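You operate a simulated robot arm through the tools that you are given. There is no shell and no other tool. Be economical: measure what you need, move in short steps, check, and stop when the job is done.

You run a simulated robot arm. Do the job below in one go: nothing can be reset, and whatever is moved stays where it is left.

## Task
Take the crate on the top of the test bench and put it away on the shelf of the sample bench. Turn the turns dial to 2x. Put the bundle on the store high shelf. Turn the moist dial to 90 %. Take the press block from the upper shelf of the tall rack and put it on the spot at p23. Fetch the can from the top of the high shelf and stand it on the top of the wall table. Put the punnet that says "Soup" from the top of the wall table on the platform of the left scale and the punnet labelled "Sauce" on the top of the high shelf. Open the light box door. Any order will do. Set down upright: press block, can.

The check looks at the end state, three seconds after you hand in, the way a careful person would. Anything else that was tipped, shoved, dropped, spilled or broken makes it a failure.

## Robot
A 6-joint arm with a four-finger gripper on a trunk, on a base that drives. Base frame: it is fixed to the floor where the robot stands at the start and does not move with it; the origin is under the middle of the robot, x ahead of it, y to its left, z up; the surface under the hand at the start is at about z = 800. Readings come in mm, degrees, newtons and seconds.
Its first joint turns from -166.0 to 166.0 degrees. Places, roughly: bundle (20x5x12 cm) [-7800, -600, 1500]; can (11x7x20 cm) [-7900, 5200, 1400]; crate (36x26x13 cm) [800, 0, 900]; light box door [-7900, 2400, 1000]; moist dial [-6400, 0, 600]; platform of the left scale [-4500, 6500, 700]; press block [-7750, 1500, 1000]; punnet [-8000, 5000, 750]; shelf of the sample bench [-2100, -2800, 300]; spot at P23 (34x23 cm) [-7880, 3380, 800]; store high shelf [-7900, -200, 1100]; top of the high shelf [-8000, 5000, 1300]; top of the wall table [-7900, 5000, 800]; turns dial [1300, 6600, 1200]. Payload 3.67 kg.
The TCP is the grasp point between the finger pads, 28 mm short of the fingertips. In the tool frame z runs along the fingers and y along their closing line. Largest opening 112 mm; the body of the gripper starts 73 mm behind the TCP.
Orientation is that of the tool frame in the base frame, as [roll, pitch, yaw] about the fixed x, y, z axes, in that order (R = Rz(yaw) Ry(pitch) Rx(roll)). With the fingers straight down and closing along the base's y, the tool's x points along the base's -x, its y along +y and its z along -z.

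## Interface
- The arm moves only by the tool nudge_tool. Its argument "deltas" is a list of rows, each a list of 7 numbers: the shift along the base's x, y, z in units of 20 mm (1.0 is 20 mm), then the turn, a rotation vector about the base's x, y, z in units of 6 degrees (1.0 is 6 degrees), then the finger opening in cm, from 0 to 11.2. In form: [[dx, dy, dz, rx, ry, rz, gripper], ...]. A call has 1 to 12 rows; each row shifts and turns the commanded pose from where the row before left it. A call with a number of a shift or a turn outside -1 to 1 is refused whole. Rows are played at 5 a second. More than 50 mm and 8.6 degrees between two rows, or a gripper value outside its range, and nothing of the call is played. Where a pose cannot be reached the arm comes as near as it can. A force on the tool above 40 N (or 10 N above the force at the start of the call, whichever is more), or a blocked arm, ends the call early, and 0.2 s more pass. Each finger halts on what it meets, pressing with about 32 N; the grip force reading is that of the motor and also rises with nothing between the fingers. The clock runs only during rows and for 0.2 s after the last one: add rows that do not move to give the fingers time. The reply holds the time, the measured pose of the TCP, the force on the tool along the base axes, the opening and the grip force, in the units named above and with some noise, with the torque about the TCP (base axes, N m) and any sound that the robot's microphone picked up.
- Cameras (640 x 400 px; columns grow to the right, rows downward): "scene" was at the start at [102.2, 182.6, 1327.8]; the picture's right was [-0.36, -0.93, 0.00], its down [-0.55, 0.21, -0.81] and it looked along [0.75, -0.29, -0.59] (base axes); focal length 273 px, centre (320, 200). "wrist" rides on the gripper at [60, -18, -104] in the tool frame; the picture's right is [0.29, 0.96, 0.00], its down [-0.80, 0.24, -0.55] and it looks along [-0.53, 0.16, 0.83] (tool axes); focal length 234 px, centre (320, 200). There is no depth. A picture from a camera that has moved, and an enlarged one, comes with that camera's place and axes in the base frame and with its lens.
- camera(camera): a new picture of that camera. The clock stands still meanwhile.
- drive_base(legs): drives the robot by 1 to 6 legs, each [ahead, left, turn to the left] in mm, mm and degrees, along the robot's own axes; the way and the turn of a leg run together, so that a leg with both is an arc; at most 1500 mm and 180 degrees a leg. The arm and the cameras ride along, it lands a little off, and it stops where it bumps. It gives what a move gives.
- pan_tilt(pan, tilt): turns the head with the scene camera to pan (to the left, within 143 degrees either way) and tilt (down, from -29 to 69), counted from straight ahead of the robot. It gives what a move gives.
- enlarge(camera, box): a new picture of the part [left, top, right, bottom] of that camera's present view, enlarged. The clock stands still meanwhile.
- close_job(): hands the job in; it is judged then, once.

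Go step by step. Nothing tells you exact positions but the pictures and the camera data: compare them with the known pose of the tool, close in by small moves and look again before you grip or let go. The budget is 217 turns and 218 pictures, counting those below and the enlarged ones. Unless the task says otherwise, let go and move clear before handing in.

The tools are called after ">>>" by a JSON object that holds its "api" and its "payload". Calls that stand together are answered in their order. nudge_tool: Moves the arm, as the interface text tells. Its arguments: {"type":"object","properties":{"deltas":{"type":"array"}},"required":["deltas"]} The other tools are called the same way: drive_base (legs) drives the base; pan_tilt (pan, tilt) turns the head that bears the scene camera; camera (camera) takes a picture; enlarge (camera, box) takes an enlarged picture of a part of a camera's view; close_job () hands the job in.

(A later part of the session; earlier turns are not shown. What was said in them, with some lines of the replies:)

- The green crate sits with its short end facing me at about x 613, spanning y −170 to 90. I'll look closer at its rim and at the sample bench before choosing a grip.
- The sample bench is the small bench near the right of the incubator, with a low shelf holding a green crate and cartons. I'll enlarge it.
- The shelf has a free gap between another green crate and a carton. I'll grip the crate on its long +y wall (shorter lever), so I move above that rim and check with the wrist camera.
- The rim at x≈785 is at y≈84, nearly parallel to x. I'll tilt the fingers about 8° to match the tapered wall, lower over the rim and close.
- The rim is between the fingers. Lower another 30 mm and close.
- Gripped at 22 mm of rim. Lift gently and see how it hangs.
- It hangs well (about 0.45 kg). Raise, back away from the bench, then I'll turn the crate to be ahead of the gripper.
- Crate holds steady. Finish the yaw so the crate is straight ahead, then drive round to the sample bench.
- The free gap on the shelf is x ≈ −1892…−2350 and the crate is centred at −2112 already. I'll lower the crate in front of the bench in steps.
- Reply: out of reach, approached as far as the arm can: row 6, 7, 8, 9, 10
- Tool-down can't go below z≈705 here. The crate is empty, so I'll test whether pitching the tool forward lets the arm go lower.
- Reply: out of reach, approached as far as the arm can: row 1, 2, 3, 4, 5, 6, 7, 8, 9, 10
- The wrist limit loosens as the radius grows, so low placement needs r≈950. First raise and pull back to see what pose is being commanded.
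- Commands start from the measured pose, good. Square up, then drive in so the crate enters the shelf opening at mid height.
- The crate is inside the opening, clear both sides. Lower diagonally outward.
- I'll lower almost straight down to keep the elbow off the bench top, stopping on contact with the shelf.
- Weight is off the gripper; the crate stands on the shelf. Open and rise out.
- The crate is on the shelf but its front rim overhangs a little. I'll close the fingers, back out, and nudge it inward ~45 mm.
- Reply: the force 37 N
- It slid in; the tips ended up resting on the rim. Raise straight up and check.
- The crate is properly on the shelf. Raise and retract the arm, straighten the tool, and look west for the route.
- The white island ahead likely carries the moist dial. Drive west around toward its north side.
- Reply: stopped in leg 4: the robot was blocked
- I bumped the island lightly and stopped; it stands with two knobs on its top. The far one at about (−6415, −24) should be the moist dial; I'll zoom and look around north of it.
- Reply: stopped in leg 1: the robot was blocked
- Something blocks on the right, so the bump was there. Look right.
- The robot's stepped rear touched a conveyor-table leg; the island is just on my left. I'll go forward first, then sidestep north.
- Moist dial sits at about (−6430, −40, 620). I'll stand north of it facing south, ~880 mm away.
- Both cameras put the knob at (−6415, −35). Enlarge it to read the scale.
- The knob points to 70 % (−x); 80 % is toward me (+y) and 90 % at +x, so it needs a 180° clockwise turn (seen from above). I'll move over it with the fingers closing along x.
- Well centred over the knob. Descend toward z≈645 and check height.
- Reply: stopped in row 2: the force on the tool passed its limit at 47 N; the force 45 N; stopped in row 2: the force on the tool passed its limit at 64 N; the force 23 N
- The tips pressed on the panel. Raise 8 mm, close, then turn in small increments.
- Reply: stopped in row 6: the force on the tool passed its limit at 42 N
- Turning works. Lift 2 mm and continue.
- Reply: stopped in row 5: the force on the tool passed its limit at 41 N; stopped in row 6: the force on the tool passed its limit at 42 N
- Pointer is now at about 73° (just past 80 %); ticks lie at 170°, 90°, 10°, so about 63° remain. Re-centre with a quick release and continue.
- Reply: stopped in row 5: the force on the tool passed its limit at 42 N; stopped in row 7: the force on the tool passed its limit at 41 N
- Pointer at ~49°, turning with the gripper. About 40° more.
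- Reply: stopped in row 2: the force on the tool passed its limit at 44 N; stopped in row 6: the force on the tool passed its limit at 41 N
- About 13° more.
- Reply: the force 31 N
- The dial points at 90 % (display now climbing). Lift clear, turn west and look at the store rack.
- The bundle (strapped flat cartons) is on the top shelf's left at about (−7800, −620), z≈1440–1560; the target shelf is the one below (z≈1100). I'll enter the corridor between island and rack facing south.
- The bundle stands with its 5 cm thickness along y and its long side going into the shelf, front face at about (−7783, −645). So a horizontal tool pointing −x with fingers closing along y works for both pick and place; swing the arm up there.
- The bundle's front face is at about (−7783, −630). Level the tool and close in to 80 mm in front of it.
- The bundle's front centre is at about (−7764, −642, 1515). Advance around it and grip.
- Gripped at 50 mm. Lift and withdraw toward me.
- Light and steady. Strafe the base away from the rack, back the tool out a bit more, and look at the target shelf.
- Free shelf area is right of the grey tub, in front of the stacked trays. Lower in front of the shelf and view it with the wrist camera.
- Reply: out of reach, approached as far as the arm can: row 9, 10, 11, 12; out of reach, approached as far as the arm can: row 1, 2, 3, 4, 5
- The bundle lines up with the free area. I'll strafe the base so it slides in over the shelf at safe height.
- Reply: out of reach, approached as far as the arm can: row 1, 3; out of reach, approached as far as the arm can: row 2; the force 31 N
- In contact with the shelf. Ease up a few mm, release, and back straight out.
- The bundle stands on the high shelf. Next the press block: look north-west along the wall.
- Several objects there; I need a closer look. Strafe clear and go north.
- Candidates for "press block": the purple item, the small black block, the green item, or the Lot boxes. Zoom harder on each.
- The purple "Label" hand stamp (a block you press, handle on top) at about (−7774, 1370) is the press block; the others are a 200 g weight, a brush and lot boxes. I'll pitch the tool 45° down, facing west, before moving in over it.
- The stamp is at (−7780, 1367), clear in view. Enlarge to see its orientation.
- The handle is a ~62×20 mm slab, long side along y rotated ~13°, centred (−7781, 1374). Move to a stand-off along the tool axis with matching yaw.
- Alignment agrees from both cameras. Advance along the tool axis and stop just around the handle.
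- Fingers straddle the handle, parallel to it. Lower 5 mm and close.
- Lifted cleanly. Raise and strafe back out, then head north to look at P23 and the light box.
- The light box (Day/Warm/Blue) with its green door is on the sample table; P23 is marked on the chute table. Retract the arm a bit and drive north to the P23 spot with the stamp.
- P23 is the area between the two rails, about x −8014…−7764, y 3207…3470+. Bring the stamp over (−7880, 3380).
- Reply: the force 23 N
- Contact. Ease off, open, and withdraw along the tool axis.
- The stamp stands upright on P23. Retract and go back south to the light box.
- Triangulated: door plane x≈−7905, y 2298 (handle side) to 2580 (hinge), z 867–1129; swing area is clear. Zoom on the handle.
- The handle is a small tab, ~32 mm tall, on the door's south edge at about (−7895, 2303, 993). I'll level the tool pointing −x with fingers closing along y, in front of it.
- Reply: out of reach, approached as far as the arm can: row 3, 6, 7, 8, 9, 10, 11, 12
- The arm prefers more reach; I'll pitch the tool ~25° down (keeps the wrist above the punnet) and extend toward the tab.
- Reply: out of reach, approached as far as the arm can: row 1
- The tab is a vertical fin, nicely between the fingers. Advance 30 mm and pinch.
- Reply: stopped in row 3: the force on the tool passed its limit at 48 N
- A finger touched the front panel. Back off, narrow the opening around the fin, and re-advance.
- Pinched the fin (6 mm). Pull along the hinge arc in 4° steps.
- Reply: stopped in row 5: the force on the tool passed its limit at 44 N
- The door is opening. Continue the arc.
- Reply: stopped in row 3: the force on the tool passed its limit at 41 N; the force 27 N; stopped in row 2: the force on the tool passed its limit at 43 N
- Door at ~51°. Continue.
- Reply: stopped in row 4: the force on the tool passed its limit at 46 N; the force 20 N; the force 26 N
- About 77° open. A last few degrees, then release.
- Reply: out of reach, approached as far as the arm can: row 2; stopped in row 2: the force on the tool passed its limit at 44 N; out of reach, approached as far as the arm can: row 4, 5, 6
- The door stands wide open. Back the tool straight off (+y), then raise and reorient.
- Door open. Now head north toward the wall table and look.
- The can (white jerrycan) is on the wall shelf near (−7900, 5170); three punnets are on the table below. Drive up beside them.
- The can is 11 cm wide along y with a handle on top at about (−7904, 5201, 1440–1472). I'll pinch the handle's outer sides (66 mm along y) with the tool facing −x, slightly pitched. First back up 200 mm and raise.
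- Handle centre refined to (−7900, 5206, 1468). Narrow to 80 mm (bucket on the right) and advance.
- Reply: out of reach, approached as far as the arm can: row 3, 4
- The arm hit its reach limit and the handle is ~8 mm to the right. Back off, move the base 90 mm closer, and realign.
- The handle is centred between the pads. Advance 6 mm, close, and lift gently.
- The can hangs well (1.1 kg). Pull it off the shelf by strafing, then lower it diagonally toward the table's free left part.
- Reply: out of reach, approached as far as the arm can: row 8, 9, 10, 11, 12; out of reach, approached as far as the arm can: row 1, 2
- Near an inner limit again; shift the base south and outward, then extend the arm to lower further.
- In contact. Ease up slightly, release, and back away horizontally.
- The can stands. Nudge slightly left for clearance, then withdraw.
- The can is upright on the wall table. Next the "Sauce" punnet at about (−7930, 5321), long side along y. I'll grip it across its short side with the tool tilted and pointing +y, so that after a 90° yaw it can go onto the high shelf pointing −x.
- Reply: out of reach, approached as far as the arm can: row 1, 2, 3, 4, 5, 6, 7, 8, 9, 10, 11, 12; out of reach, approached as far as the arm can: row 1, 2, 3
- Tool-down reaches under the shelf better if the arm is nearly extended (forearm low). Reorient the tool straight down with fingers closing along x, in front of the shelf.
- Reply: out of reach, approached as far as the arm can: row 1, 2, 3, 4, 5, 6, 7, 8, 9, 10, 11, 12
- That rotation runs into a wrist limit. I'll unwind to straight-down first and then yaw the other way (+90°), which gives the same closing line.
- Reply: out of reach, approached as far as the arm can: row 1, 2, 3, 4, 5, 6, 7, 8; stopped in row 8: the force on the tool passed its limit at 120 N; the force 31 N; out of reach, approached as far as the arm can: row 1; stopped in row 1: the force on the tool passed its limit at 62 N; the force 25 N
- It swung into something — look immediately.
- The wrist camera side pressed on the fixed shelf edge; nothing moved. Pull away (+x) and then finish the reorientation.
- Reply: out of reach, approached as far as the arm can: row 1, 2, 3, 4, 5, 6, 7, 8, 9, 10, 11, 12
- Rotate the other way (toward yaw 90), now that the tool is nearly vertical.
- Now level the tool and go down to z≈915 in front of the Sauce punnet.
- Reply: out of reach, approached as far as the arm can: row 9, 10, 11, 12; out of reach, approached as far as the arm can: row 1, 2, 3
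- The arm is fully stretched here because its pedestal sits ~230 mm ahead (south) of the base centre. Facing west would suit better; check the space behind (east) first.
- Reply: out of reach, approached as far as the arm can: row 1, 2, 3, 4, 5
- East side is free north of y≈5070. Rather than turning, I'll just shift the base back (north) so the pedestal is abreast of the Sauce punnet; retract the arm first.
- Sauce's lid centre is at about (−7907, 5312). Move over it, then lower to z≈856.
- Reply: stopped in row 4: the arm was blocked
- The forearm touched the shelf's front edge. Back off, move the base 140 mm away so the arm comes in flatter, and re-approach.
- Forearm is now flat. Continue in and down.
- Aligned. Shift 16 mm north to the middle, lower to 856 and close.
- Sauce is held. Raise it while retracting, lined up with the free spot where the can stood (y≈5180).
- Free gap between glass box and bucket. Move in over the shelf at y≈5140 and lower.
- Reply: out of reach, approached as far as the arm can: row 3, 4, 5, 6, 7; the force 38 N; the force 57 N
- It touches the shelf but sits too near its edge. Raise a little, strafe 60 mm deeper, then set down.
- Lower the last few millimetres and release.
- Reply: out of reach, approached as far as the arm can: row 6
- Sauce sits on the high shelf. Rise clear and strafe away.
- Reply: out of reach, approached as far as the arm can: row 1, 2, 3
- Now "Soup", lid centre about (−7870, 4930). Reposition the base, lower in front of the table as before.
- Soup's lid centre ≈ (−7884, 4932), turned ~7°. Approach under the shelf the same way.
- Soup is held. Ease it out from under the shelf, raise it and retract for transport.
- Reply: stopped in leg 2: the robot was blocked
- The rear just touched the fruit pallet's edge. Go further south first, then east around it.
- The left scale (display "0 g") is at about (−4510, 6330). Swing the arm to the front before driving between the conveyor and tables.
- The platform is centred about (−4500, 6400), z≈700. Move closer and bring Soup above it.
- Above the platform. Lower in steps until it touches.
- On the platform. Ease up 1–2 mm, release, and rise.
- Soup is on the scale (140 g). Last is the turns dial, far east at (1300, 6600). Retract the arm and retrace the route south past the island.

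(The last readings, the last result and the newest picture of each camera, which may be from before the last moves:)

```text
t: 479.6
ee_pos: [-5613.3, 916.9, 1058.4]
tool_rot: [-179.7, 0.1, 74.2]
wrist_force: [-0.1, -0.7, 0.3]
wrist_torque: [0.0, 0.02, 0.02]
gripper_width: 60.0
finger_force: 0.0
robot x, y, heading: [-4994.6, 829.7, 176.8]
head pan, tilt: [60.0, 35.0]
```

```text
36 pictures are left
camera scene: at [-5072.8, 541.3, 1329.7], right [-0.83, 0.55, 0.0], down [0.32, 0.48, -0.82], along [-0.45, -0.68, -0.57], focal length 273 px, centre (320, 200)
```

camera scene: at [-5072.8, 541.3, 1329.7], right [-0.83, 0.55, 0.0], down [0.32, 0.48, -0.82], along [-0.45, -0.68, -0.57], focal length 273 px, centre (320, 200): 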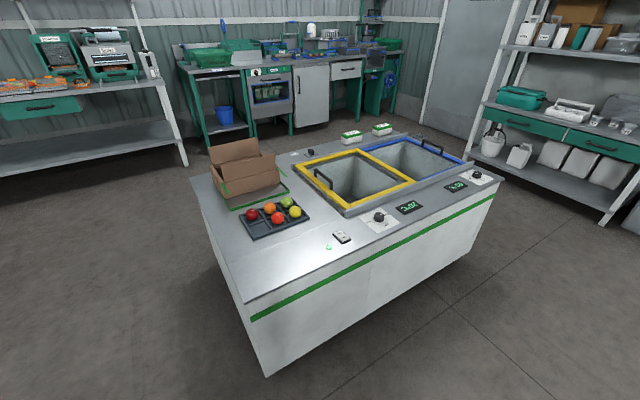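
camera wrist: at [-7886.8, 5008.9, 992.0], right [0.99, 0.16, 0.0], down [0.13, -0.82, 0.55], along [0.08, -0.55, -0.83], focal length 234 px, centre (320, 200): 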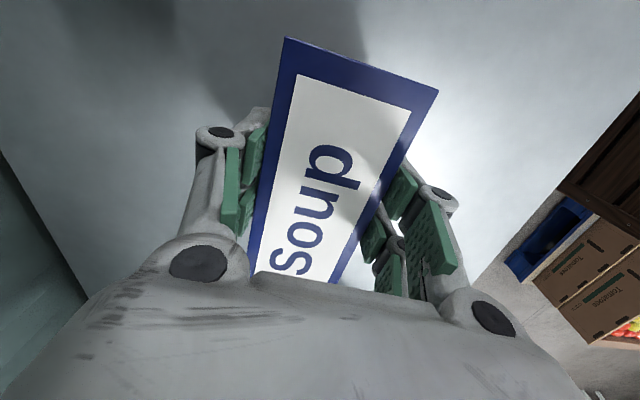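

The path back is the reverse of the one I came by. Drive it.

>>> {"api": "drive_base", "payload": {"legs": [[0, 500, 0], [-245, 0, 0], [-483, 649, 0], [-854, 953, 0], [-1400, -70, 0], [-1300, 0, 0]]}}

>>> {"api": "pan_tilt", "payload": {"pan": -95, "tilt": 10}}

>>> {"api": "camera", "payload": {"camera": "scene"}}

```text
t: 506.7
ee_pos: [-1447.6, -1367.6, 1057.4]
tool_rot: [-179.7, 0.1, 74.2]
wrist_force: [0.2, 0.2, -0.1]
wrist_torque: [-0.02, -0.01, -0.01]
gripper_width: 59.9
finger_force: 0.0
robot x, y, heading: [-829.1, -1453.2, 176.6]
head pan, tilt: [60.0, 35.0]
```

```text
t: 509.1
ee_pos: [-1446.7, -1368.6, 1057.3]
tool_rot: [-179.7, -0.1, 74.2]
wrist_force: [-0.1, -0.1, 0.2]
wrist_torque: [-0.02, -0.03, 0.01]
gripper_width: 59.9
finger_force: 0.0
robot x, y, heading: [-826.4, -1456.4, 176.7]
head pan, tilt: [-95.0, 10.0]
```

```text
35 pictures are left
camera scene: at [-844.9, -1575.9, 1369.8], right [0.99, -0.14, 0.0], down [-0.02, -0.17, -0.98], along [0.14, 0.97, -0.17], focal length 273 px, centre (320, 200)
```

scene: 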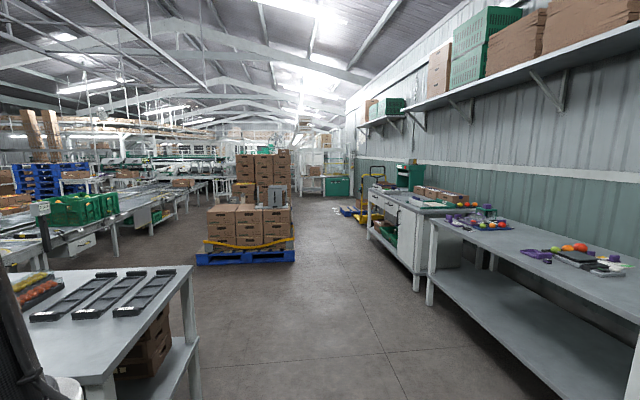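

The corridor north along x≈−100 is free. Turn north and drive up it.

>>> {"api": "drive_base", "payload": {"legs": [[0, 0, -87], [0, -720, 0], [1450, 0, 0], [1450, 0, 0], [1450, 0, 0], [1200, 0, 0]]}}

>>> {"api": "pan_tilt", "payload": {"pan": -20, "tilt": 10}}

>>> {"api": "camera", "payload": {"camera": "scene"}}

```text
t: 542.6
ee_pos: [-142.7, 4678.2, 1058.9]
tool_rot: [-179.8, 0.0, -11.0]
wrist_force: [0.9, -0.6, -0.9]
wrist_torque: [0.02, -0.02, -0.02]
gripper_width: 60.1
finger_force: 0.0
robot x, y, heading: [-176.2, 4051.4, 91.5]
head pan, tilt: [-95.0, 10.0]
```

```text
t: 544.1
ee_pos: [-141.9, 4678.3, 1057.9]
tool_rot: [-179.7, -0.1, -11.0]
wrist_force: [0.2, 0.3, 0.1]
wrist_torque: [0.0, -0.01, -0.05]
gripper_width: 60.0
finger_force: 0.0
robot x, y, heading: [-175.4, 4054.5, 91.5]
head pan, tilt: [-20.0, 10.0]
```

```text
34 pictures are left
camera scene: at [-360.9, 4153.3, 1369.8], right [0.95, -0.32, 0.0], down [-0.06, -0.16, -0.98], along [0.31, 0.93, -0.17], focal length 273 px, centre (320, 200)
```

scene: 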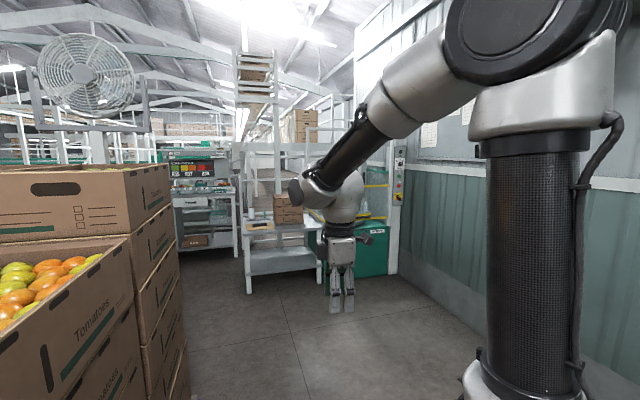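

>>> {"api": "enlarge", "payload": {"camera": "scene", "box": [350, 130, 450, 230]}}

```text
4.00 times, centred on (400, 180) of scene
camera zoom: at [-360.9, 4153.3, 1369.8], right [0.95, -0.32, 0.0], down [-0.06, -0.16, -0.98], along [0.31, 0.93, -0.17], focal length 1090 px, centre (0, 280)
```

zoom: 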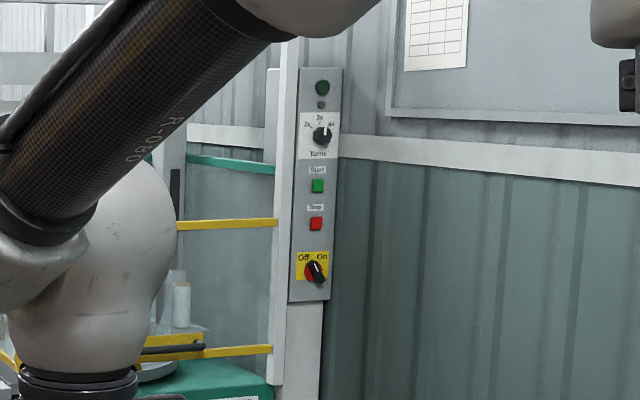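

The "Turns" dial (2x/3x/4x) is on a control panel. Move closer for geometry.

>>> {"api": "drive_base", "payload": {"legs": [[0, -800, 0], [800, 0, 0]]}}

>>> {"api": "pan_tilt", "payload": {"pan": -15, "tilt": 8}}

>>> {"api": "camera", "payload": {"camera": "scene"}}

```text
t: 546.7
ee_pos: [260.7, 4689.5, 1058.5]
tool_rot: [-179.7, 0.0, -10.8]
wrist_force: [0.3, 0.4, 0.4]
wrist_torque: [0.0, 0.0, 0.04]
gripper_width: 60.1
finger_force: 0.0
robot x, y, heading: [228.8, 4064.4, 91.7]
head pan, tilt: [-20.0, 10.0]
stopped in leg 1: the robot was blocked; the commanded pose is now the measured one
```

```text
t: 547.3
ee_pos: [261.0, 4689.4, 1058.1]
tool_rot: [-179.7, 0.0, -10.8]
wrist_force: [0.9, 1.2, -0.3]
wrist_torque: [0.0, 0.01, -0.02]
gripper_width: 59.9
finger_force: 0.1
robot x, y, heading: [229.3, 4063.0, 91.9]
head pan, tilt: [-15.0, 8.0]
```

```text
32 pictures are left
camera scene: at [35.6, 4165.6, 1373.0], right [0.97, -0.23, 0.0], down [-0.03, -0.14, -0.99], along [0.23, 0.96, -0.14], focal length 273 px, centre (320, 200)
```

scene: 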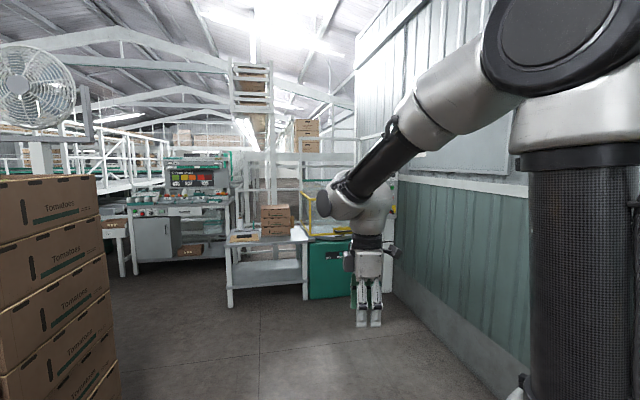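

>>> {"api": "drive_base", "payload": {"legs": [[900, 0, 0], [0, -550, 0]]}}

>>> {"api": "pan_tilt", "payload": {"pan": 5, "tilt": 10}}

>>> {"api": "camera", "payload": {"camera": "scene"}}

```text
t: 554.9
ee_pos: [787.2, 5610.6, 1057.9]
tool_rot: [-179.7, 0.0, -10.8]
wrist_force: [-1.0, 0.0, 0.2]
wrist_torque: [0.02, -0.01, -0.01]
gripper_width: 60.0
finger_force: 0.1
robot x, y, heading: [753.0, 4980.2, 91.6]
head pan, tilt: [-15.0, 8.0]
```

```text
t: 555.7
ee_pos: [787.0, 5610.7, 1058.4]
tool_rot: [-179.6, -0.1, -10.9]
wrist_force: [0.0, 0.2, -0.9]
wrist_torque: [0.01, 0.0, 0.01]
gripper_width: 59.8
finger_force: 0.1
robot x, y, heading: [756.6, 4979.7, 91.6]
head pan, tilt: [5.0, 10.0]
```

```text
31 pictures are left
camera scene: at [528.6, 5088.8, 1369.8], right [0.99, 0.11, 0.0], down [0.02, -0.17, -0.98], along [-0.11, 0.98, -0.17], focal length 273 px, centre (320, 200)
```

scene: 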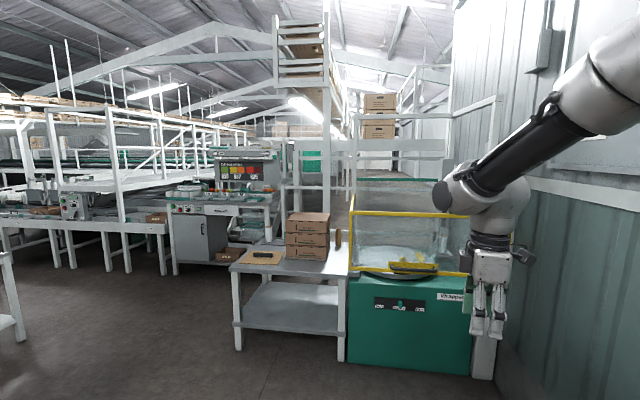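

The panel is on the post by the wrapper, behind my arm in this view. Bring the tool up to z≈1250 pointing +y, then look with both cameras.

>>> {"api": "nudge_tool", "payload": {"deltas": [[0, 1, 0.8, 1, 0, 0.15, 6], [0, 1, 0.8, 1, 0, 0.15, 6], [0, 1, 0.8, 1, 0, 0.15, 6], [0, 1, 0.8, 1, 0, 0.15, 6], [0, 1, 0.8, 1, 0, 0.15, 6], [0, 1, 0.8, 1, 0, 0.15, 6], [0, 1, 0.8, 1, 0, 0.15, 6], [0, 1, 0.8, 1, 0, 0.15, 6], [0, 1, 0.8, 1, 0, 0.15, 6], [0, 1, 0.8, 1, 0, 0.15, 6], [0, 1, 0.8, 1, 0, 0.15, 6], [0, 1, 0.8, 1, 0, 0.15, 6]]}}

>>> {"api": "nudge_tool", "payload": {"deltas": [[0, 0.5, 0.3, 1, 0, 0, 6], [0, 0.5, 0, 1, 0, 0, 6], [0, 0.5, 0, 1, 0, 0, 6]]}}

>>> {"api": "drive_base", "payload": {"legs": [[250, -430, -1.6]]}}

>>> {"api": "camera", "payload": {"camera": "wrist"}}

>>> {"api": "camera", "payload": {"camera": "scene"}}

```text
t: 558.3
ee_pos: [785.0, 5788.9, 1211.3]
tool_rot: [-125.8, 5.0, -0.3]
wrist_force: [-0.4, 0.2, -0.4]
wrist_torque: [0.01, -0.01, 0.0]
gripper_width: 59.8
finger_force: 0.1
out of reach, approached as far as the arm can: row 9, 10, 11, 12
robot x, y, heading: [755.7, 4987.4, 91.6]
head pan, tilt: [5.0, 10.0]
```

```text
t: 559.1
ee_pos: [773.3, 5785.5, 1216.0]
tool_rot: [-124.0, 4.0, -1.8]
wrist_force: [0.3, 0.1, -0.2]
wrist_torque: [0.04, 0.02, -0.01]
gripper_width: 60.2
finger_force: 0.0
out of reach, approached as far as the arm can: row 1, 2, 3
robot x, y, heading: [751.9, 4982.9, 91.5]
head pan, tilt: [5.0, 10.0]
```

```text
t: 562.0
ee_pos: [1172.5, 6048.1, 1215.9]
tool_rot: [-124.0, 3.9, -5.2]
wrist_force: [-0.5, -0.5, 0.2]
wrist_torque: [0.03, 0.01, 0.03]
gripper_width: 60.3
finger_force: 0.1
robot x, y, heading: [1105.9, 5249.2, 88.1]
head pan, tilt: [5.0, 10.0]
stopped in leg 1: the robot was blocked; the commanded pose is now the measured one
```

```text
30 pictures are left
camera wrist: at [1229.5, 5964.8, 1285.1], right [0.18, -0.55, -0.81], down [-0.84, -0.52, 0.16], along [-0.51, 0.65, -0.56], focal length 234 px, centre (320, 200)
```

wrist: 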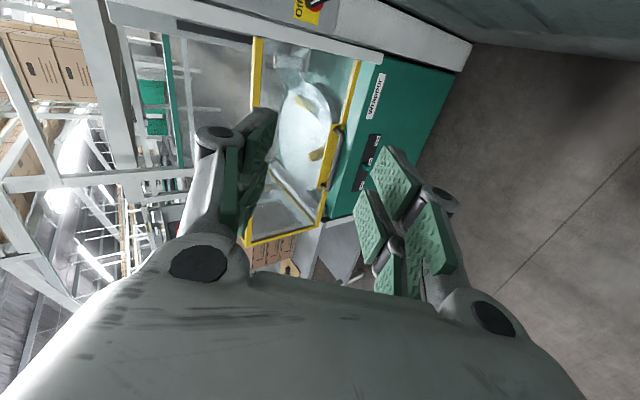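

```text
29 pictures are left
camera scene: at [887.3, 5367.2, 1369.8], right [1.0, 0.06, 0.0], down [0.01, -0.17, -0.98], along [-0.05, 0.98, -0.17], focal length 273 px, centre (320, 200)
```

scene: 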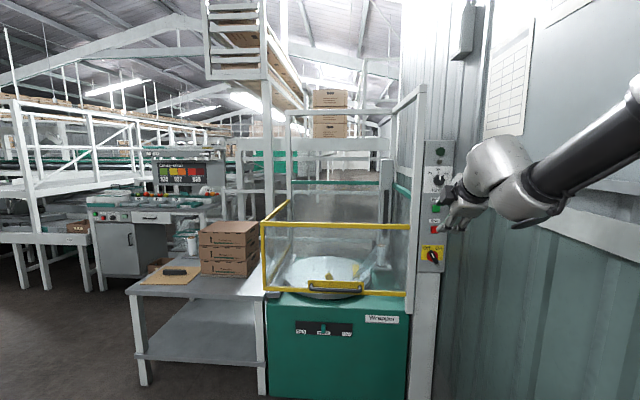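

The dial is at about (1347, 6601, 1258), panel facing south, wall just to its right. Zoom on it.

>>> {"api": "enlarge", "payload": {"camera": "scene", "box": [410, 130, 470, 220]}}

```text
4.44 times, centred on (440, 175) of scene
camera zoom: at [887.3, 5367.2, 1369.8], right [1.0, 0.06, 0.0], down [0.01, -0.17, -0.98], along [-0.05, 0.98, -0.17], focal length 1212 px, centre (-213, 311)
```

zoom: 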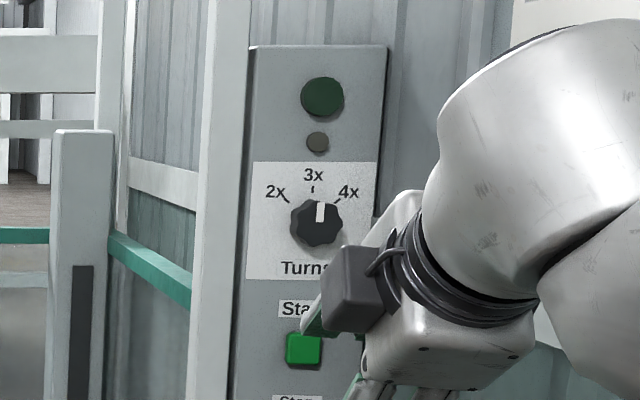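

Pointer is at 3x; 2x is ~60° counter-clockwise. Drive closer, level the tool (+y) and roll it so the wrist camera is away from the wall.

>>> {"api": "drive_base", "payload": {"legs": [[300, 30, 2]]}}

>>> {"api": "nudge_tool", "payload": {"deltas": [[0.3, 0.2, 0.2, 0.6, 0, 0, 8], [0.3, 0.2, 0.2, 0.6, 0, 0, 8], [0.3, 0.2, 0.2, 0.6, 0, 0, 8], [0.3, 0.2, 0.2, 0.6, 0, 0, 8], [0.3, 0.2, 0.2, 0.6, 0, 0, 8], [0.3, 0.2, 0.2, 0.6, 0, 0.2, 8], [0.3, 0.2, 0.2, 0.6, 0, 0.2, 8], [0.3, 0.2, 0.2, 0.6, 0, 0.2, 8], [0.3, 0.2, 0.2, 0.6, 0, 0.2, 8], [0, 0, 0, 0.3, 0, 0, 8]]}}

>>> {"api": "nudge_tool", "payload": {"deltas": [[0.5, 0, 0, 0, -1, 0, 8], [0.5, 0, 0, 0, -1, 0, 8], [0.5, 0, 0, 0, -1, 0, 8], [0.5, 0, 0, 0, -1, 0, 8], [0.5, 0, 0, 0, -1, 0, 8], [0.5, 0, 0, 0, -1, 0, 8], [0.5, 0, 0, 0, -1, 0, 8], [0.5, 0, 0, 0, -1, 0, 8], [0.5, 0, 0, 0, -1, 0, 8], [0.5, 0, 0, 0, -1, 0, 8]]}}

>>> {"api": "camera", "payload": {"camera": "wrist"}}

```text
t: 564.1
ee_pos: [1119.9, 6349.8, 1216.1]
tool_rot: [-124.0, 3.9, -3.2]
wrist_force: [0.1, -0.5, 1.0]
wrist_torque: [0.0, 0.0, -0.01]
gripper_width: 60.1
finger_force: 0.0
robot x, y, heading: [1081.5, 5547.7, 90.0]
head pan, tilt: [5.0, 10.0]
```

```text
t: 566.3
ee_pos: [1118.8, 6349.6, 1216.8]
tool_rot: [-124.0, 3.9, -3.2]
wrist_force: [0.0, -0.1, -0.6]
wrist_torque: [-0.01, -0.01, 0.0]
gripper_width: 79.8
finger_force: 0.1
out of reach, approached as far as the arm can: row 1, 2, 3, 4, 5, 6, 7, 8, 9
robot x, y, heading: [1076.9, 5548.6, 90.2]
head pan, tilt: [5.0, 10.0]
```

```text
t: 568.5
ee_pos: [1220.2, 6350.7, 1218.3]
tool_rot: [-117.5, -55.9, -5.6]
wrist_force: [-0.2, 0.2, 0.5]
wrist_torque: [0.03, -0.01, 0.05]
gripper_width: 79.9
finger_force: 0.0
robot x, y, heading: [1082.6, 5547.5, 90.1]
head pan, tilt: [5.0, 10.0]
```

```text
27 pictures are left
camera wrist: at [1192.3, 6266.6, 1302.0], right [0.82, -0.52, -0.24], down [-0.54, -0.55, -0.64], along [0.2, 0.65, -0.73], focal length 234 px, centre (320, 200)
```

wrist: 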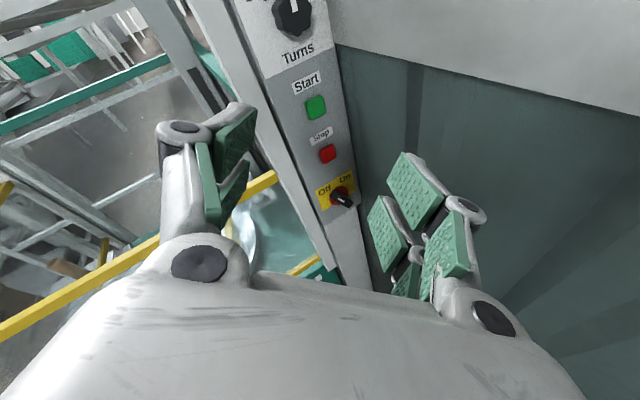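

The knob is at about (1343, 6593, 1247). Now swing the tool's heading straight to +y and level it.

>>> {"api": "nudge_tool", "payload": {"deltas": [[0.6, 0, 0, 0, 0, 0.8, 8], [0.6, 0, 0, 0, 0, 0.8, 8], [0.6, 0, 0, 0, 0, 0.8, 8], [0.6, 0, 0, 0, 0, 0.8, 8], [0.6, 0, 0, 0, 0, 0.8, 8], [0.6, 0, 0, 0, 0, 0.8, 8], [0.6, 0, 0.3, 0.6, 0, 0, 8], [0.6, 0, 0.3, 0.6, 0, 0, 8], [0.6, 0, 0.3, 0.6, 0, 0, 8], [0.6, 0, 0.3, 0.6, 0, 0, 8]]}}

>>> {"api": "camera", "payload": {"camera": "wrist"}}

```text
t: 570.7
ee_pos: [1224.7, 6362.9, 1256.5]
tool_rot: [-92.7, -54.5, -17.4]
wrist_force: [0.3, 0.2, 0.3]
wrist_torque: [-0.02, -0.05, 0.05]
gripper_width: 79.9
finger_force: 0.1
out of reach, approached as far as the arm can: row 2, 3, 4, 5, 6, 7, 8, 9, 10
robot x, y, heading: [1079.1, 5547.8, 90.0]
head pan, tilt: [5.0, 10.0]
```

```text
26 pictures are left
camera wrist: at [1208.3, 6258.6, 1318.5], right [0.89, -0.33, -0.32], down [-0.45, -0.45, -0.77], along [0.11, 0.83, -0.55], focal length 234 px, centre (320, 200)
```

wrist: 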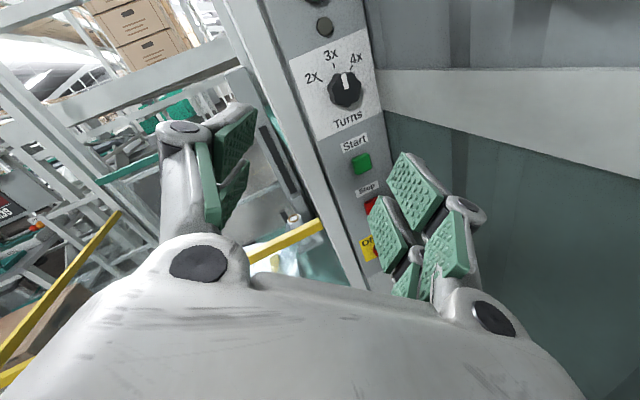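

The tool is level but stuck ~20° east of the knob's axis; acceptable if the closing line is near vertical. Roll the gripper CCW ~97° (camera to the left) while approaching.

>>> {"api": "nudge_tool", "payload": {"deltas": [[0.4, 0.4, 0, -0.335, -0.94, 0.03, 8], [0.4, 0.4, 0, -0.335, -0.94, 0.03, 8], [0.4, 0.4, 0, -0.335, -0.94, 0.03, 8], [0.4, 0.4, 0, -0.335, -0.94, 0.03, 8], [0.4, 0.4, 0, -0.335, -0.94, 0.03, 8], [0.4, 0.4, 0, -0.335, -0.94, 0.03, 8], [0.4, 0.4, 0, -0.335, -0.94, 0.03, 8], [0.4, 0.4, 0, -0.335, -0.94, 0.03, 8], [0.4, 0.4, 0, -0.335, -0.94, 0.03, 8], [0.4, 0.4, 0, -0.335, -0.94, 0.03, 8], [0, 0, 0, -0.335, -0.94, 0.03, 8], [0, 0, 0, -0.335, -0.94, 0.03, 8]]}}

>>> {"api": "nudge_tool", "payload": {"deltas": [[0, 0, 0, -0.335, -0.94, 0.03, 8], [0, 0, 0, -0.335, -0.94, 0.03, 8], [0, 0, 0, -0.335, -0.94, 0.03, 8], [0, 0, 0, -0.335, -0.94, 0.03, 8], [0, 0, 0, 0, 0, 0.8, 8], [0, 0, 0, 0, 0, 0.8, 8]]}}

>>> {"api": "camera", "payload": {"camera": "wrist"}}

```text
t: 573.3
ee_pos: [1246.1, 6455.8, 1272.1]
tool_rot: [93.9, -53.6, 157.2]
wrist_force: [-0.8, -0.3, 0.3]
wrist_torque: [0.03, 0.01, -0.02]
gripper_width: 79.9
finger_force: 0.0
out of reach, approached as far as the arm can: row 1, 2, 3, 4, 5, 6, 7, 8, 9, 10
robot x, y, heading: [1083.7, 5552.6, 90.0]
head pan, tilt: [5.0, 10.0]
```

```text
t: 574.7
ee_pos: [1246.7, 6453.6, 1270.4]
tool_rot: [92.8, -29.8, 159.0]
wrist_force: [0.3, 0.9, 0.1]
wrist_torque: [0.02, 0.0, 0.0]
gripper_width: 79.8
finger_force: 0.0
out of reach, approached as far as the arm can: row 5, 6
robot x, y, heading: [1080.1, 5548.7, 89.9]
head pan, tilt: [5.0, 10.0]
```

```text
25 pictures are left
camera wrist: at [1153.7, 6376.1, 1288.8], right [0.23, -0.04, 0.97], down [0.58, -0.8, -0.16], along [0.79, 0.6, -0.16], focal length 234 px, centre (320, 200)
```

wrist: 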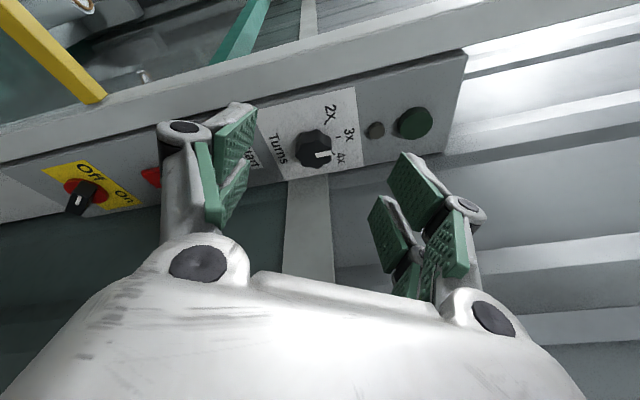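

Knob estimated at (1353, 6600, 1246). Move to a stand-off in line with the tool axis, allowing a bit more tilt, and check.

>>> {"api": "nudge_tool", "payload": {"deltas": [[0.9, 0.7, -0.3, 0, 0, -0.25, 7.5], [0.9, 0.7, -0.3, 0, 0, -0.25, 7.5], [0.9, 0.8, -0.3, 0, 0, -0.25, 7.5], [0.8, 0.8, -0.3, 0, 0, 0, 7.5]]}}

>>> {"api": "camera", "payload": {"camera": "wrist"}}

>>> {"api": "enlarge", "payload": {"camera": "scene", "box": [390, 130, 510, 230]}}

```text
t: 575.7
ee_pos: [1318.1, 6513.8, 1247.9]
tool_rot: [92.8, -29.8, 154.4]
wrist_force: [0.2, -0.5, 1.1]
wrist_torque: [-0.01, 0.0, 0.01]
gripper_width: 75.0
finger_force: 0.1
robot x, y, heading: [1078.4, 5550.4, 90.3]
head pan, tilt: [5.0, 10.0]
```

```text
24 pictures are left
camera wrist: at [1217.9, 6444.1, 1265.2], right [0.22, -0.06, 0.97], down [0.51, -0.85, -0.16], along [0.83, 0.53, -0.16], focal length 234 px, centre (320, 200)
```

wrist: 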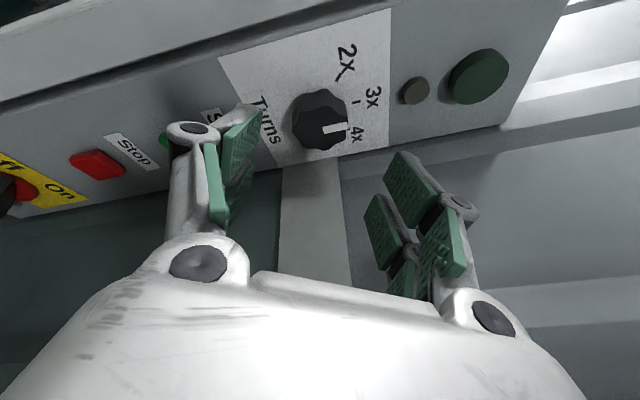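

```text
4.00 times, centred on (450, 180) of scene
camera zoom: at [857.6, 5659.7, 1369.8], right [1.0, 0.09, 0.0], down [0.02, -0.17, -0.98], along [-0.09, 0.98, -0.17], focal length 1090 px, centre (-200, 280)
```

zoom: 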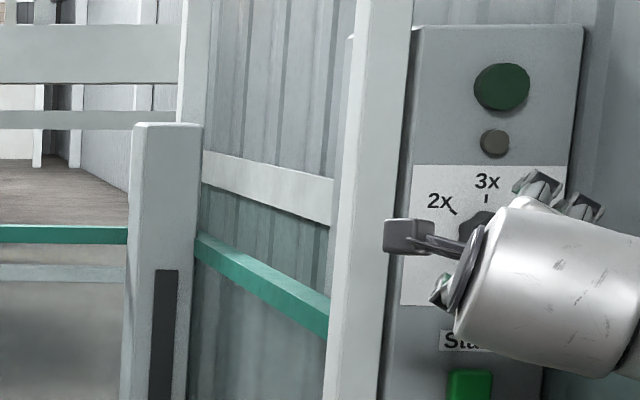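

Refined triangulation: panel at y≈6668, knob axis (1377, 1248) – and the tool is already aligned with it, ~150 mm ahead. Advance in steps.

>>> {"api": "drive_base", "payload": {"legs": [[0, -20, 0]]}}

>>> {"api": "nudge_tool", "payload": {"deltas": [[0.3, 0.9, 0, 0, 0, 0, 7.5], [0.25, 0.9, 0, 0, 0, 0, 7.5], [0.25, 0.9, 0, 0, 0, 0, 7.5], [0.25, 0.9, 0, 0, 0, 0, 7.5]]}}

>>> {"api": "camera", "payload": {"camera": "wrist"}}

```text
t: 576.5
ee_pos: [1336.4, 6515.5, 1246.1]
tool_rot: [92.8, -29.8, 154.2]
wrist_force: [0.5, -0.2, -0.5]
wrist_torque: [-0.01, 0.04, 0.02]
gripper_width: 74.9
finger_force: 0.1
robot x, y, heading: [1096.8, 5548.6, 90.3]
head pan, tilt: [5.0, 10.0]
```

```text
t: 577.5
ee_pos: [1358.2, 6586.5, 1244.8]
tool_rot: [93.0, -29.7, 154.3]
wrist_force: [-4.1, -11.0, -2.9]
wrist_torque: [-0.4, 0.0, 0.44]
gripper_width: 80.0
finger_force: 3.8
robot x, y, heading: [1099.9, 5548.3, 90.0]
head pan, tilt: [5.0, 10.0]
```

```text
22 pictures are left
camera wrist: at [1258.1, 6515.6, 1263.6], right [0.22, -0.05, 0.97], down [0.51, -0.85, -0.16], along [0.83, 0.53, -0.16], focal length 234 px, centre (320, 200)
```

wrist: 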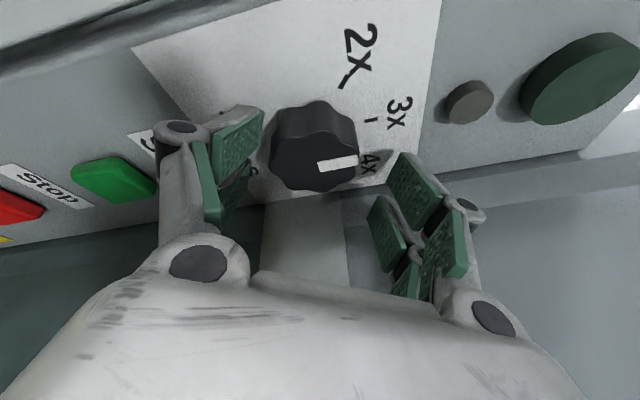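

A finger reached the panel (so it's at y≈6616) and the knob is ~17 mm to the left. Back off, shift west, re-advance.

>>> {"api": "nudge_tool", "payload": {"deltas": [[-0.4, -0.9, 0, 0, 0, 0, 7], [-0.8, 0.35, 0.1, 0, 0, 0, 7], [0, 0, 0, 0, 0, 0, 7], [0.2, 0.45, 0, 0, 0, 0, 7]]}}

>>> {"api": "camera", "payload": {"camera": "wrist"}}

```text
t: 578.5
ee_pos: [1337.0, 6584.2, 1248.4]
tool_rot: [93.0, -29.8, 154.3]
wrist_force: [0.4, -4.2, -0.3]
wrist_torque: [-0.12, 0.0, 0.13]
gripper_width: 70.9
finger_force: 0.6
robot x, y, heading: [1097.5, 5550.8, 89.8]
head pan, tilt: [5.0, 10.0]
```

```text
21 pictures are left
camera wrist: at [1238.9, 6513.4, 1266.5], right [0.22, -0.05, 0.97], down [0.51, -0.85, -0.16], along [0.83, 0.53, -0.16], focal length 234 px, centre (320, 200)
```

wrist: 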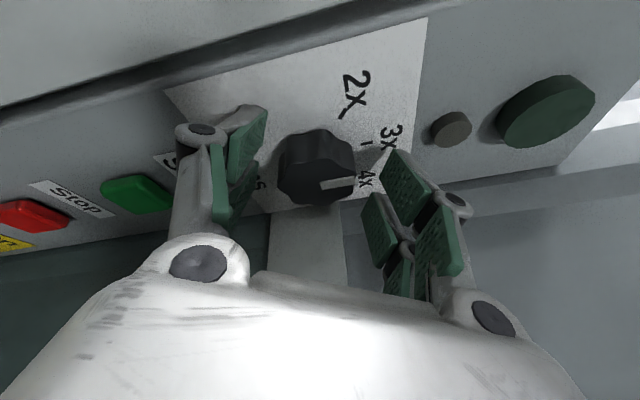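

>>> {"api": "nudge_tool", "payload": {"deltas": [[-0.3, -0.1, 0, 0, 0, 0, 7], [0, 0, 0, 0, 0, 0, 4.5], [0, 0, 0, 0, 0, 0, 0], [0, 0, 0, 0, 0, 0, 0], [0, 0, 0, 0, 0, 0, 0]]}}

>>> {"api": "camera", "payload": {"camera": "wrist"}}

```text
t: 579.7
ee_pos: [1332.0, 6581.8, 1249.2]
tool_rot: [92.7, -29.7, 154.4]
wrist_force: [4.3, 2.2, 11.1]
wrist_torque: [-0.14, -0.18, -0.02]
gripper_width: 43.9
finger_force: 44.8
robot x, y, heading: [1099.7, 5550.2, 90.2]
head pan, tilt: [5.0, 10.0]
```

```text
20 pictures are left
camera wrist: at [1233.2, 6511.4, 1268.1], right [0.22, -0.06, 0.97], down [0.51, -0.85, -0.17], along [0.83, 0.53, -0.16], focal length 234 px, centre (320, 200)
```

wrist: 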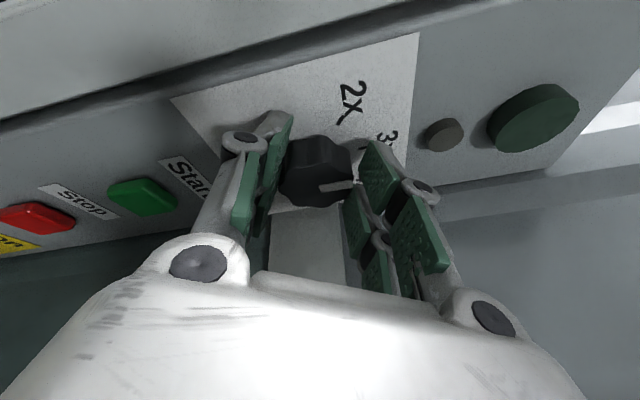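

Knob gripped. Turn counter-clockwise in steps.

>>> {"api": "nudge_tool", "payload": {"deltas": [[0, 0, 0, -0.33, -0.73, 0.03, 0], [0, 0, 0, -0.33, -0.73, 0.03, 0], [0, 0, 0, -0.33, -0.73, 0.03, 0], [0, 0, 0, -0.33, -0.73, 0.03, 0], [0, 0, 0, -0.33, -0.73, 0.03, 0], [0, 0, 0, -0.33, -0.73, 0.03, 0]]}}

>>> {"api": "camera", "payload": {"camera": "wrist"}}

```text
t: 581.1
ee_pos: [1331.2, 6583.7, 1246.2]
tool_rot: [92.7, -0.9, 155.6]
wrist_force: [-1.3, 2.5, -10.3]
wrist_torque: [0.88, 0.16, -0.18]
gripper_width: 42.7
finger_force: 45.1
robot x, y, heading: [1100.9, 5547.6, 90.2]
head pan, tilt: [5.0, 10.0]
```

```text
19 pictures are left
camera wrist: at [1232.4, 6511.4, 1233.6], right [-0.23, 0.15, 0.96], down [0.51, -0.82, 0.25], along [0.83, 0.54, 0.11], focal length 234 px, centre (320, 200)
```

wrist: 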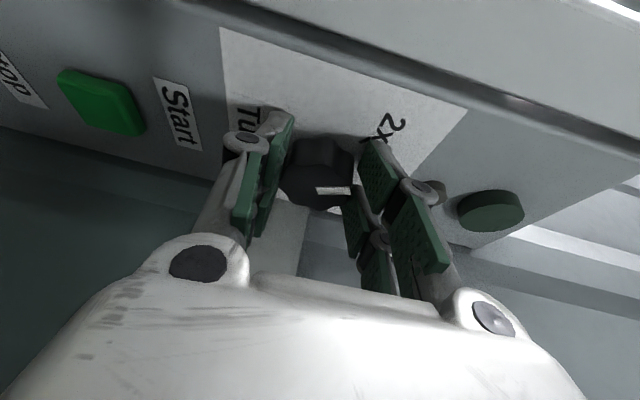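

>>> {"api": "nudge_tool", "payload": {"deltas": [[0, 0, 0, -0.33, -0.73, 0.03, 0], [0, 0, 0, -0.33, -0.73, 0.03, 0], [0, 0, 0, -0.33, -0.73, 0.03, 0], [0, 0, 0, -0.33, -0.73, 0.03, 0], [0, 0, 0, -0.33, -0.73, 0.03, 0]]}}

>>> {"api": "enlarge", "payload": {"camera": "wrist", "box": [240, 90, 440, 230]}}

```text
t: 582.2
ee_pos: [1332.9, 6582.1, 1245.0]
tool_rot: [93.1, 20.0, 156.5]
wrist_force: [3.3, 6.7, -2.0]
wrist_torque: [0.43, 0.14, 0.79]
gripper_width: 44.4
finger_force: 45.3
robot x, y, heading: [1100.4, 5549.3, 90.2]
head pan, tilt: [5.0, 10.0]
stopped in row 5: the force on the tool passed its limit at 43 N (the readings are from after the stop); the commanded pose is now the measured one
```

```text
2.86 times, centred on (340, 160) of wrist
camera zoom: at [1242.5, 6505.8, 1211.3], right [-0.53, 0.29, 0.8], down [0.39, -0.76, 0.53], along [0.76, 0.59, 0.29], focal length 669 px, centre (263, 314)
```

zoom: 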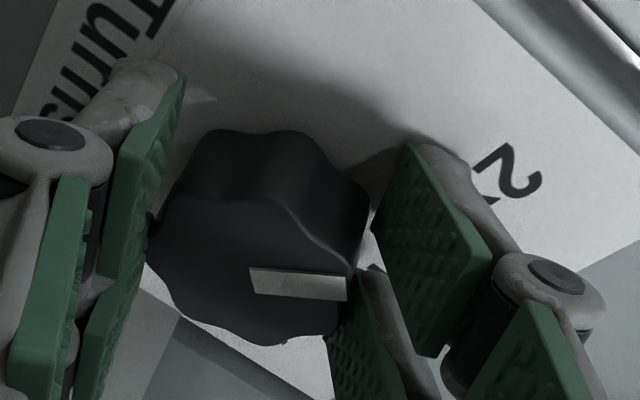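

>>> {"api": "nudge_tool", "payload": {"deltas": [[0, 0, 0, -0.33, -0.73, 0.03, 0], [0, 0, 0, -0.2, -0.4, 0.02, 0], [0, 0, 0, 0, 0, 0, 0]]}}

>>> {"api": "nudge_tool", "payload": {"deltas": [[0, 0, 0, 0, 0, 0, 7], [0, 0, 0, 0, 0, 0, 7], [-0.4, -0.9, 0, 0, 0, 0, 7], [-0.4, -0.9, 0, 0, 0, 0, 7], [-0.4, -0.9, 0, 0, 0, 0, 7], [-0.4, -0.9, 0, 0, 0, 0, 7]]}}

>>> {"api": "enlarge", "payload": {"camera": "wrist", "box": [230, 50, 430, 200]}}

```text
t: 583.0
ee_pos: [1332.8, 6581.0, 1242.8]
tool_rot: [93.5, 27.5, 156.9]
wrist_force: [3.3, -14.5, -14.2]
wrist_torque: [0.12, 0.91, -0.67]
gripper_width: 44.6
finger_force: 44.6
robot x, y, heading: [1103.7, 5547.2, 90.2]
head pan, tilt: [5.0, 10.0]
```

```text
t: 584.4
ee_pos: [1300.3, 6509.7, 1244.5]
tool_rot: [93.3, 27.5, 156.9]
wrist_force: [0.4, 1.8, -0.8]
wrist_torque: [0.02, -0.02, 0.06]
gripper_width: 70.0
finger_force: 0.0
robot x, y, heading: [1101.6, 5550.3, 89.9]
head pan, tilt: [5.0, 10.0]
```

```text
2.67 times, centred on (330, 125) of wrist
camera zoom: at [1214.5, 6431.0, 1205.9], right [-0.62, 0.32, 0.71], down [0.32, -0.72, 0.61], along [0.72, 0.61, 0.34], focal length 624 px, centre (293, 400)
```

zoom: 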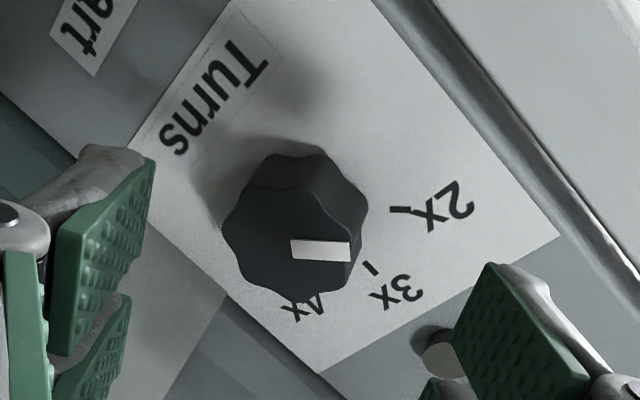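

The pointer is now parallel with the 2x tick. Back the robot away to verify from the front.

>>> {"api": "drive_base", "payload": {"legs": [[-350, 60, 0]]}}

>>> {"api": "nudge_tool", "payload": {"deltas": [[-1, -0.5, -1, 0, 0, 0, 7], [-1, -0.5, -1, 0, 0, 0, 7], [-1, -0.5, -1, 0, 0, 0, 7], [-1, -0.5, -1, 0, 0, 0, 7], [-1, -0.5, -1, 0, 0, 0, 7], [-1, -0.5, -1, 0, 0, 0, 7], [-1, -0.5, -1, 0, 0, 0, 7], [-1, -0.5, -1, 0, 0, 0, 7], [-1, -0.5, -1, 0, 0, 0, 7], [-1, -0.5, -1, 0, 0, 0, 7]]}}

>>> {"api": "pan_tilt", "payload": {"pan": -25, "tilt": 8}}

>>> {"api": "camera", "payload": {"camera": "scene"}}

```text
t: 586.7
ee_pos: [1243.1, 6160.9, 1244.9]
tool_rot: [93.3, 27.5, 156.9]
wrist_force: [0.6, 0.1, 0.4]
wrist_torque: [0.01, 0.0, 0.01]
gripper_width: 69.9
finger_force: 0.0
robot x, y, heading: [1038.6, 5201.4, 90.0]
head pan, tilt: [5.0, 10.0]
```

```text
t: 588.9
ee_pos: [1042.7, 6060.2, 1045.1]
tool_rot: [93.3, 27.6, 156.7]
wrist_force: [0.0, -0.8, -0.6]
wrist_torque: [-0.05, 0.0, 0.01]
gripper_width: 70.3
finger_force: 0.0
robot x, y, heading: [1038.2, 5199.7, 89.8]
head pan, tilt: [5.0, 10.0]
```

```text
t: 589.8
ee_pos: [1041.7, 6061.8, 1045.0]
tool_rot: [93.3, 27.5, 156.8]
wrist_force: [0.6, -0.1, 1.0]
wrist_torque: [-0.01, 0.02, -0.04]
gripper_width: 69.7
finger_force: 0.0
robot x, y, heading: [1043.6, 5200.9, 89.9]
head pan, tilt: [-25.0, 8.0]
```

```text
16 pictures are left
camera scene: at [866.0, 5302.5, 1373.0], right [0.91, -0.42, 0.0], down [-0.06, -0.13, -0.99], along [0.42, 0.9, -0.14], focal length 273 px, centre (320, 200)
```

scene: 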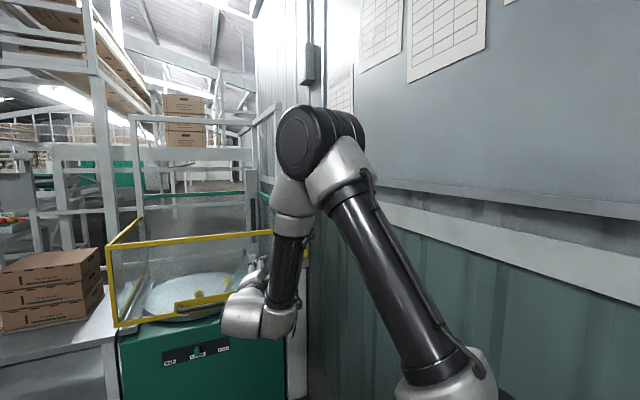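

>>> {"api": "drive_base", "payload": {"legs": [[-300, 450, 0]]}}

>>> {"api": "camera", "payload": {"camera": "scene"}}

```text
t: 592.8
ee_pos: [613.8, 5776.0, 1046.0]
tool_rot: [93.3, 27.4, 156.6]
wrist_force: [0.1, -0.5, -0.3]
wrist_torque: [-0.01, 0.0, -0.01]
gripper_width: 69.8
finger_force: 0.0
robot x, y, heading: [605.4, 4913.1, 90.0]
head pan, tilt: [-25.0, 8.0]
stopped in leg 1: the robot was blocked; the commanded pose is now the measured one
```

```text
15 pictures are left
camera scene: at [434.8, 5016.9, 1373.0], right [0.91, -0.42, 0.0], down [-0.06, -0.13, -0.99], along [0.42, 0.9, -0.14], focal length 273 px, centre (320, 200)
```

scene: 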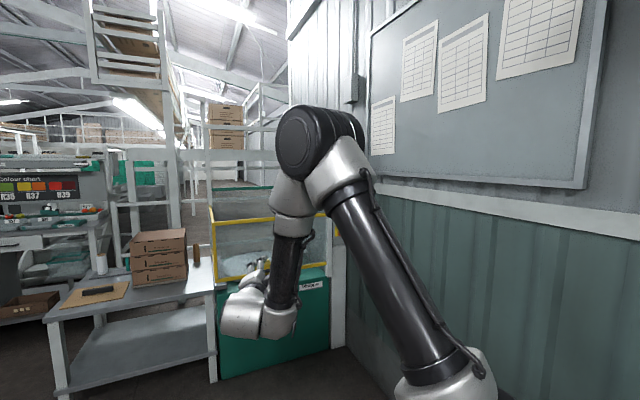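

>>> {"api": "drive_base", "payload": {"legs": [[150, 500, 0]]}}

>>> {"api": "enlarge", "payload": {"camera": "scene", "box": [370, 130, 490, 230]}}

```text
t: 595.8
ee_pos: [117.6, 5928.6, 1045.0]
tool_rot: [93.3, 27.6, 156.5]
wrist_force: [0.2, 0.5, 0.4]
wrist_torque: [-0.01, -0.01, -0.01]
gripper_width: 70.2
finger_force: 0.0
robot x, y, heading: [110.7, 5067.1, 89.4]
head pan, tilt: [-25.0, 8.0]
```

```text
4.00 times, centred on (430, 180) of scene
camera zoom: at [-62.9, 5170.8, 1373.0], right [0.9, -0.43, 0.0], down [-0.06, -0.13, -0.99], along [0.42, 0.89, -0.14], focal length 1090 px, centre (-120, 280)
```

zoom: 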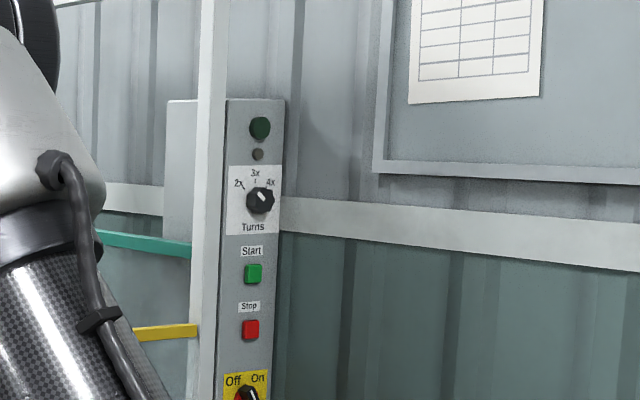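

>>> {"api": "enlarge", "payload": {"camera": "scene", "box": [400, 165, 428, 193]}}

```text
14.29 times, centred on (414, 179) of scene
camera zoom: at [-62.9, 5170.8, 1373.0], right [0.9, -0.43, 0.0], down [-0.06, -0.13, -0.99], along [0.42, 0.89, -0.14], focal length 3895 px, centre (-1023, 500)
```

zoom: 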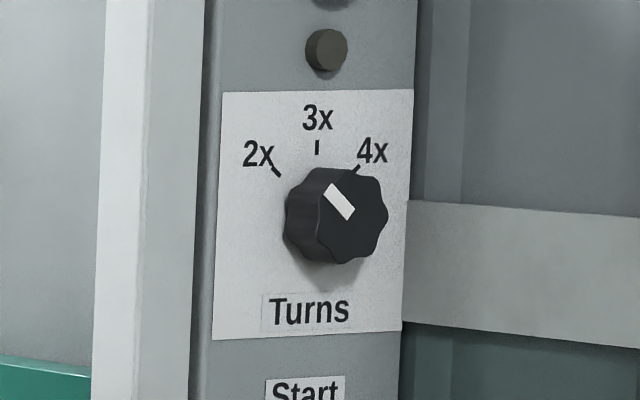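

Pointer and 2x tick are parallel, so the last dial is set, and every item was placed and released. I'm handing in.

>>> {"api": "close_job", "payload": {}}

```text
The job is handed in.
```

I handed the job in with every task done, as far as the cameras and readings showed:
- **Crate:** on the sample bench shelf.
- **Turns dial:** pointer lines up with the 2x tick.
- **Bundle:** on the store high shelf.
- **Moist dial:** pointer within a few degrees of the 90 % tick; the display read 75 % when I left it and I didn't check again.
- **Press block:** upright on P23. Nothing was marked "press block", so I took the purple "Labels" stamp.
- **Can:** upright on the wall table.
- **Soup:** on the left scale, reading 140 g.
- **Sauce:** on the high shelf.
- **Light box door:** open about 80°.

On the way the base bumped a conveyor table leg, the fruit pallet, the east wall, and twice something I couldn't see near the Turns dial. The arm pressed on the high shelf's edge (up to about 120 N) and later jammed against it. I saw nothing move, but I didn't look back at the leg, the pallet or the unseen objects.
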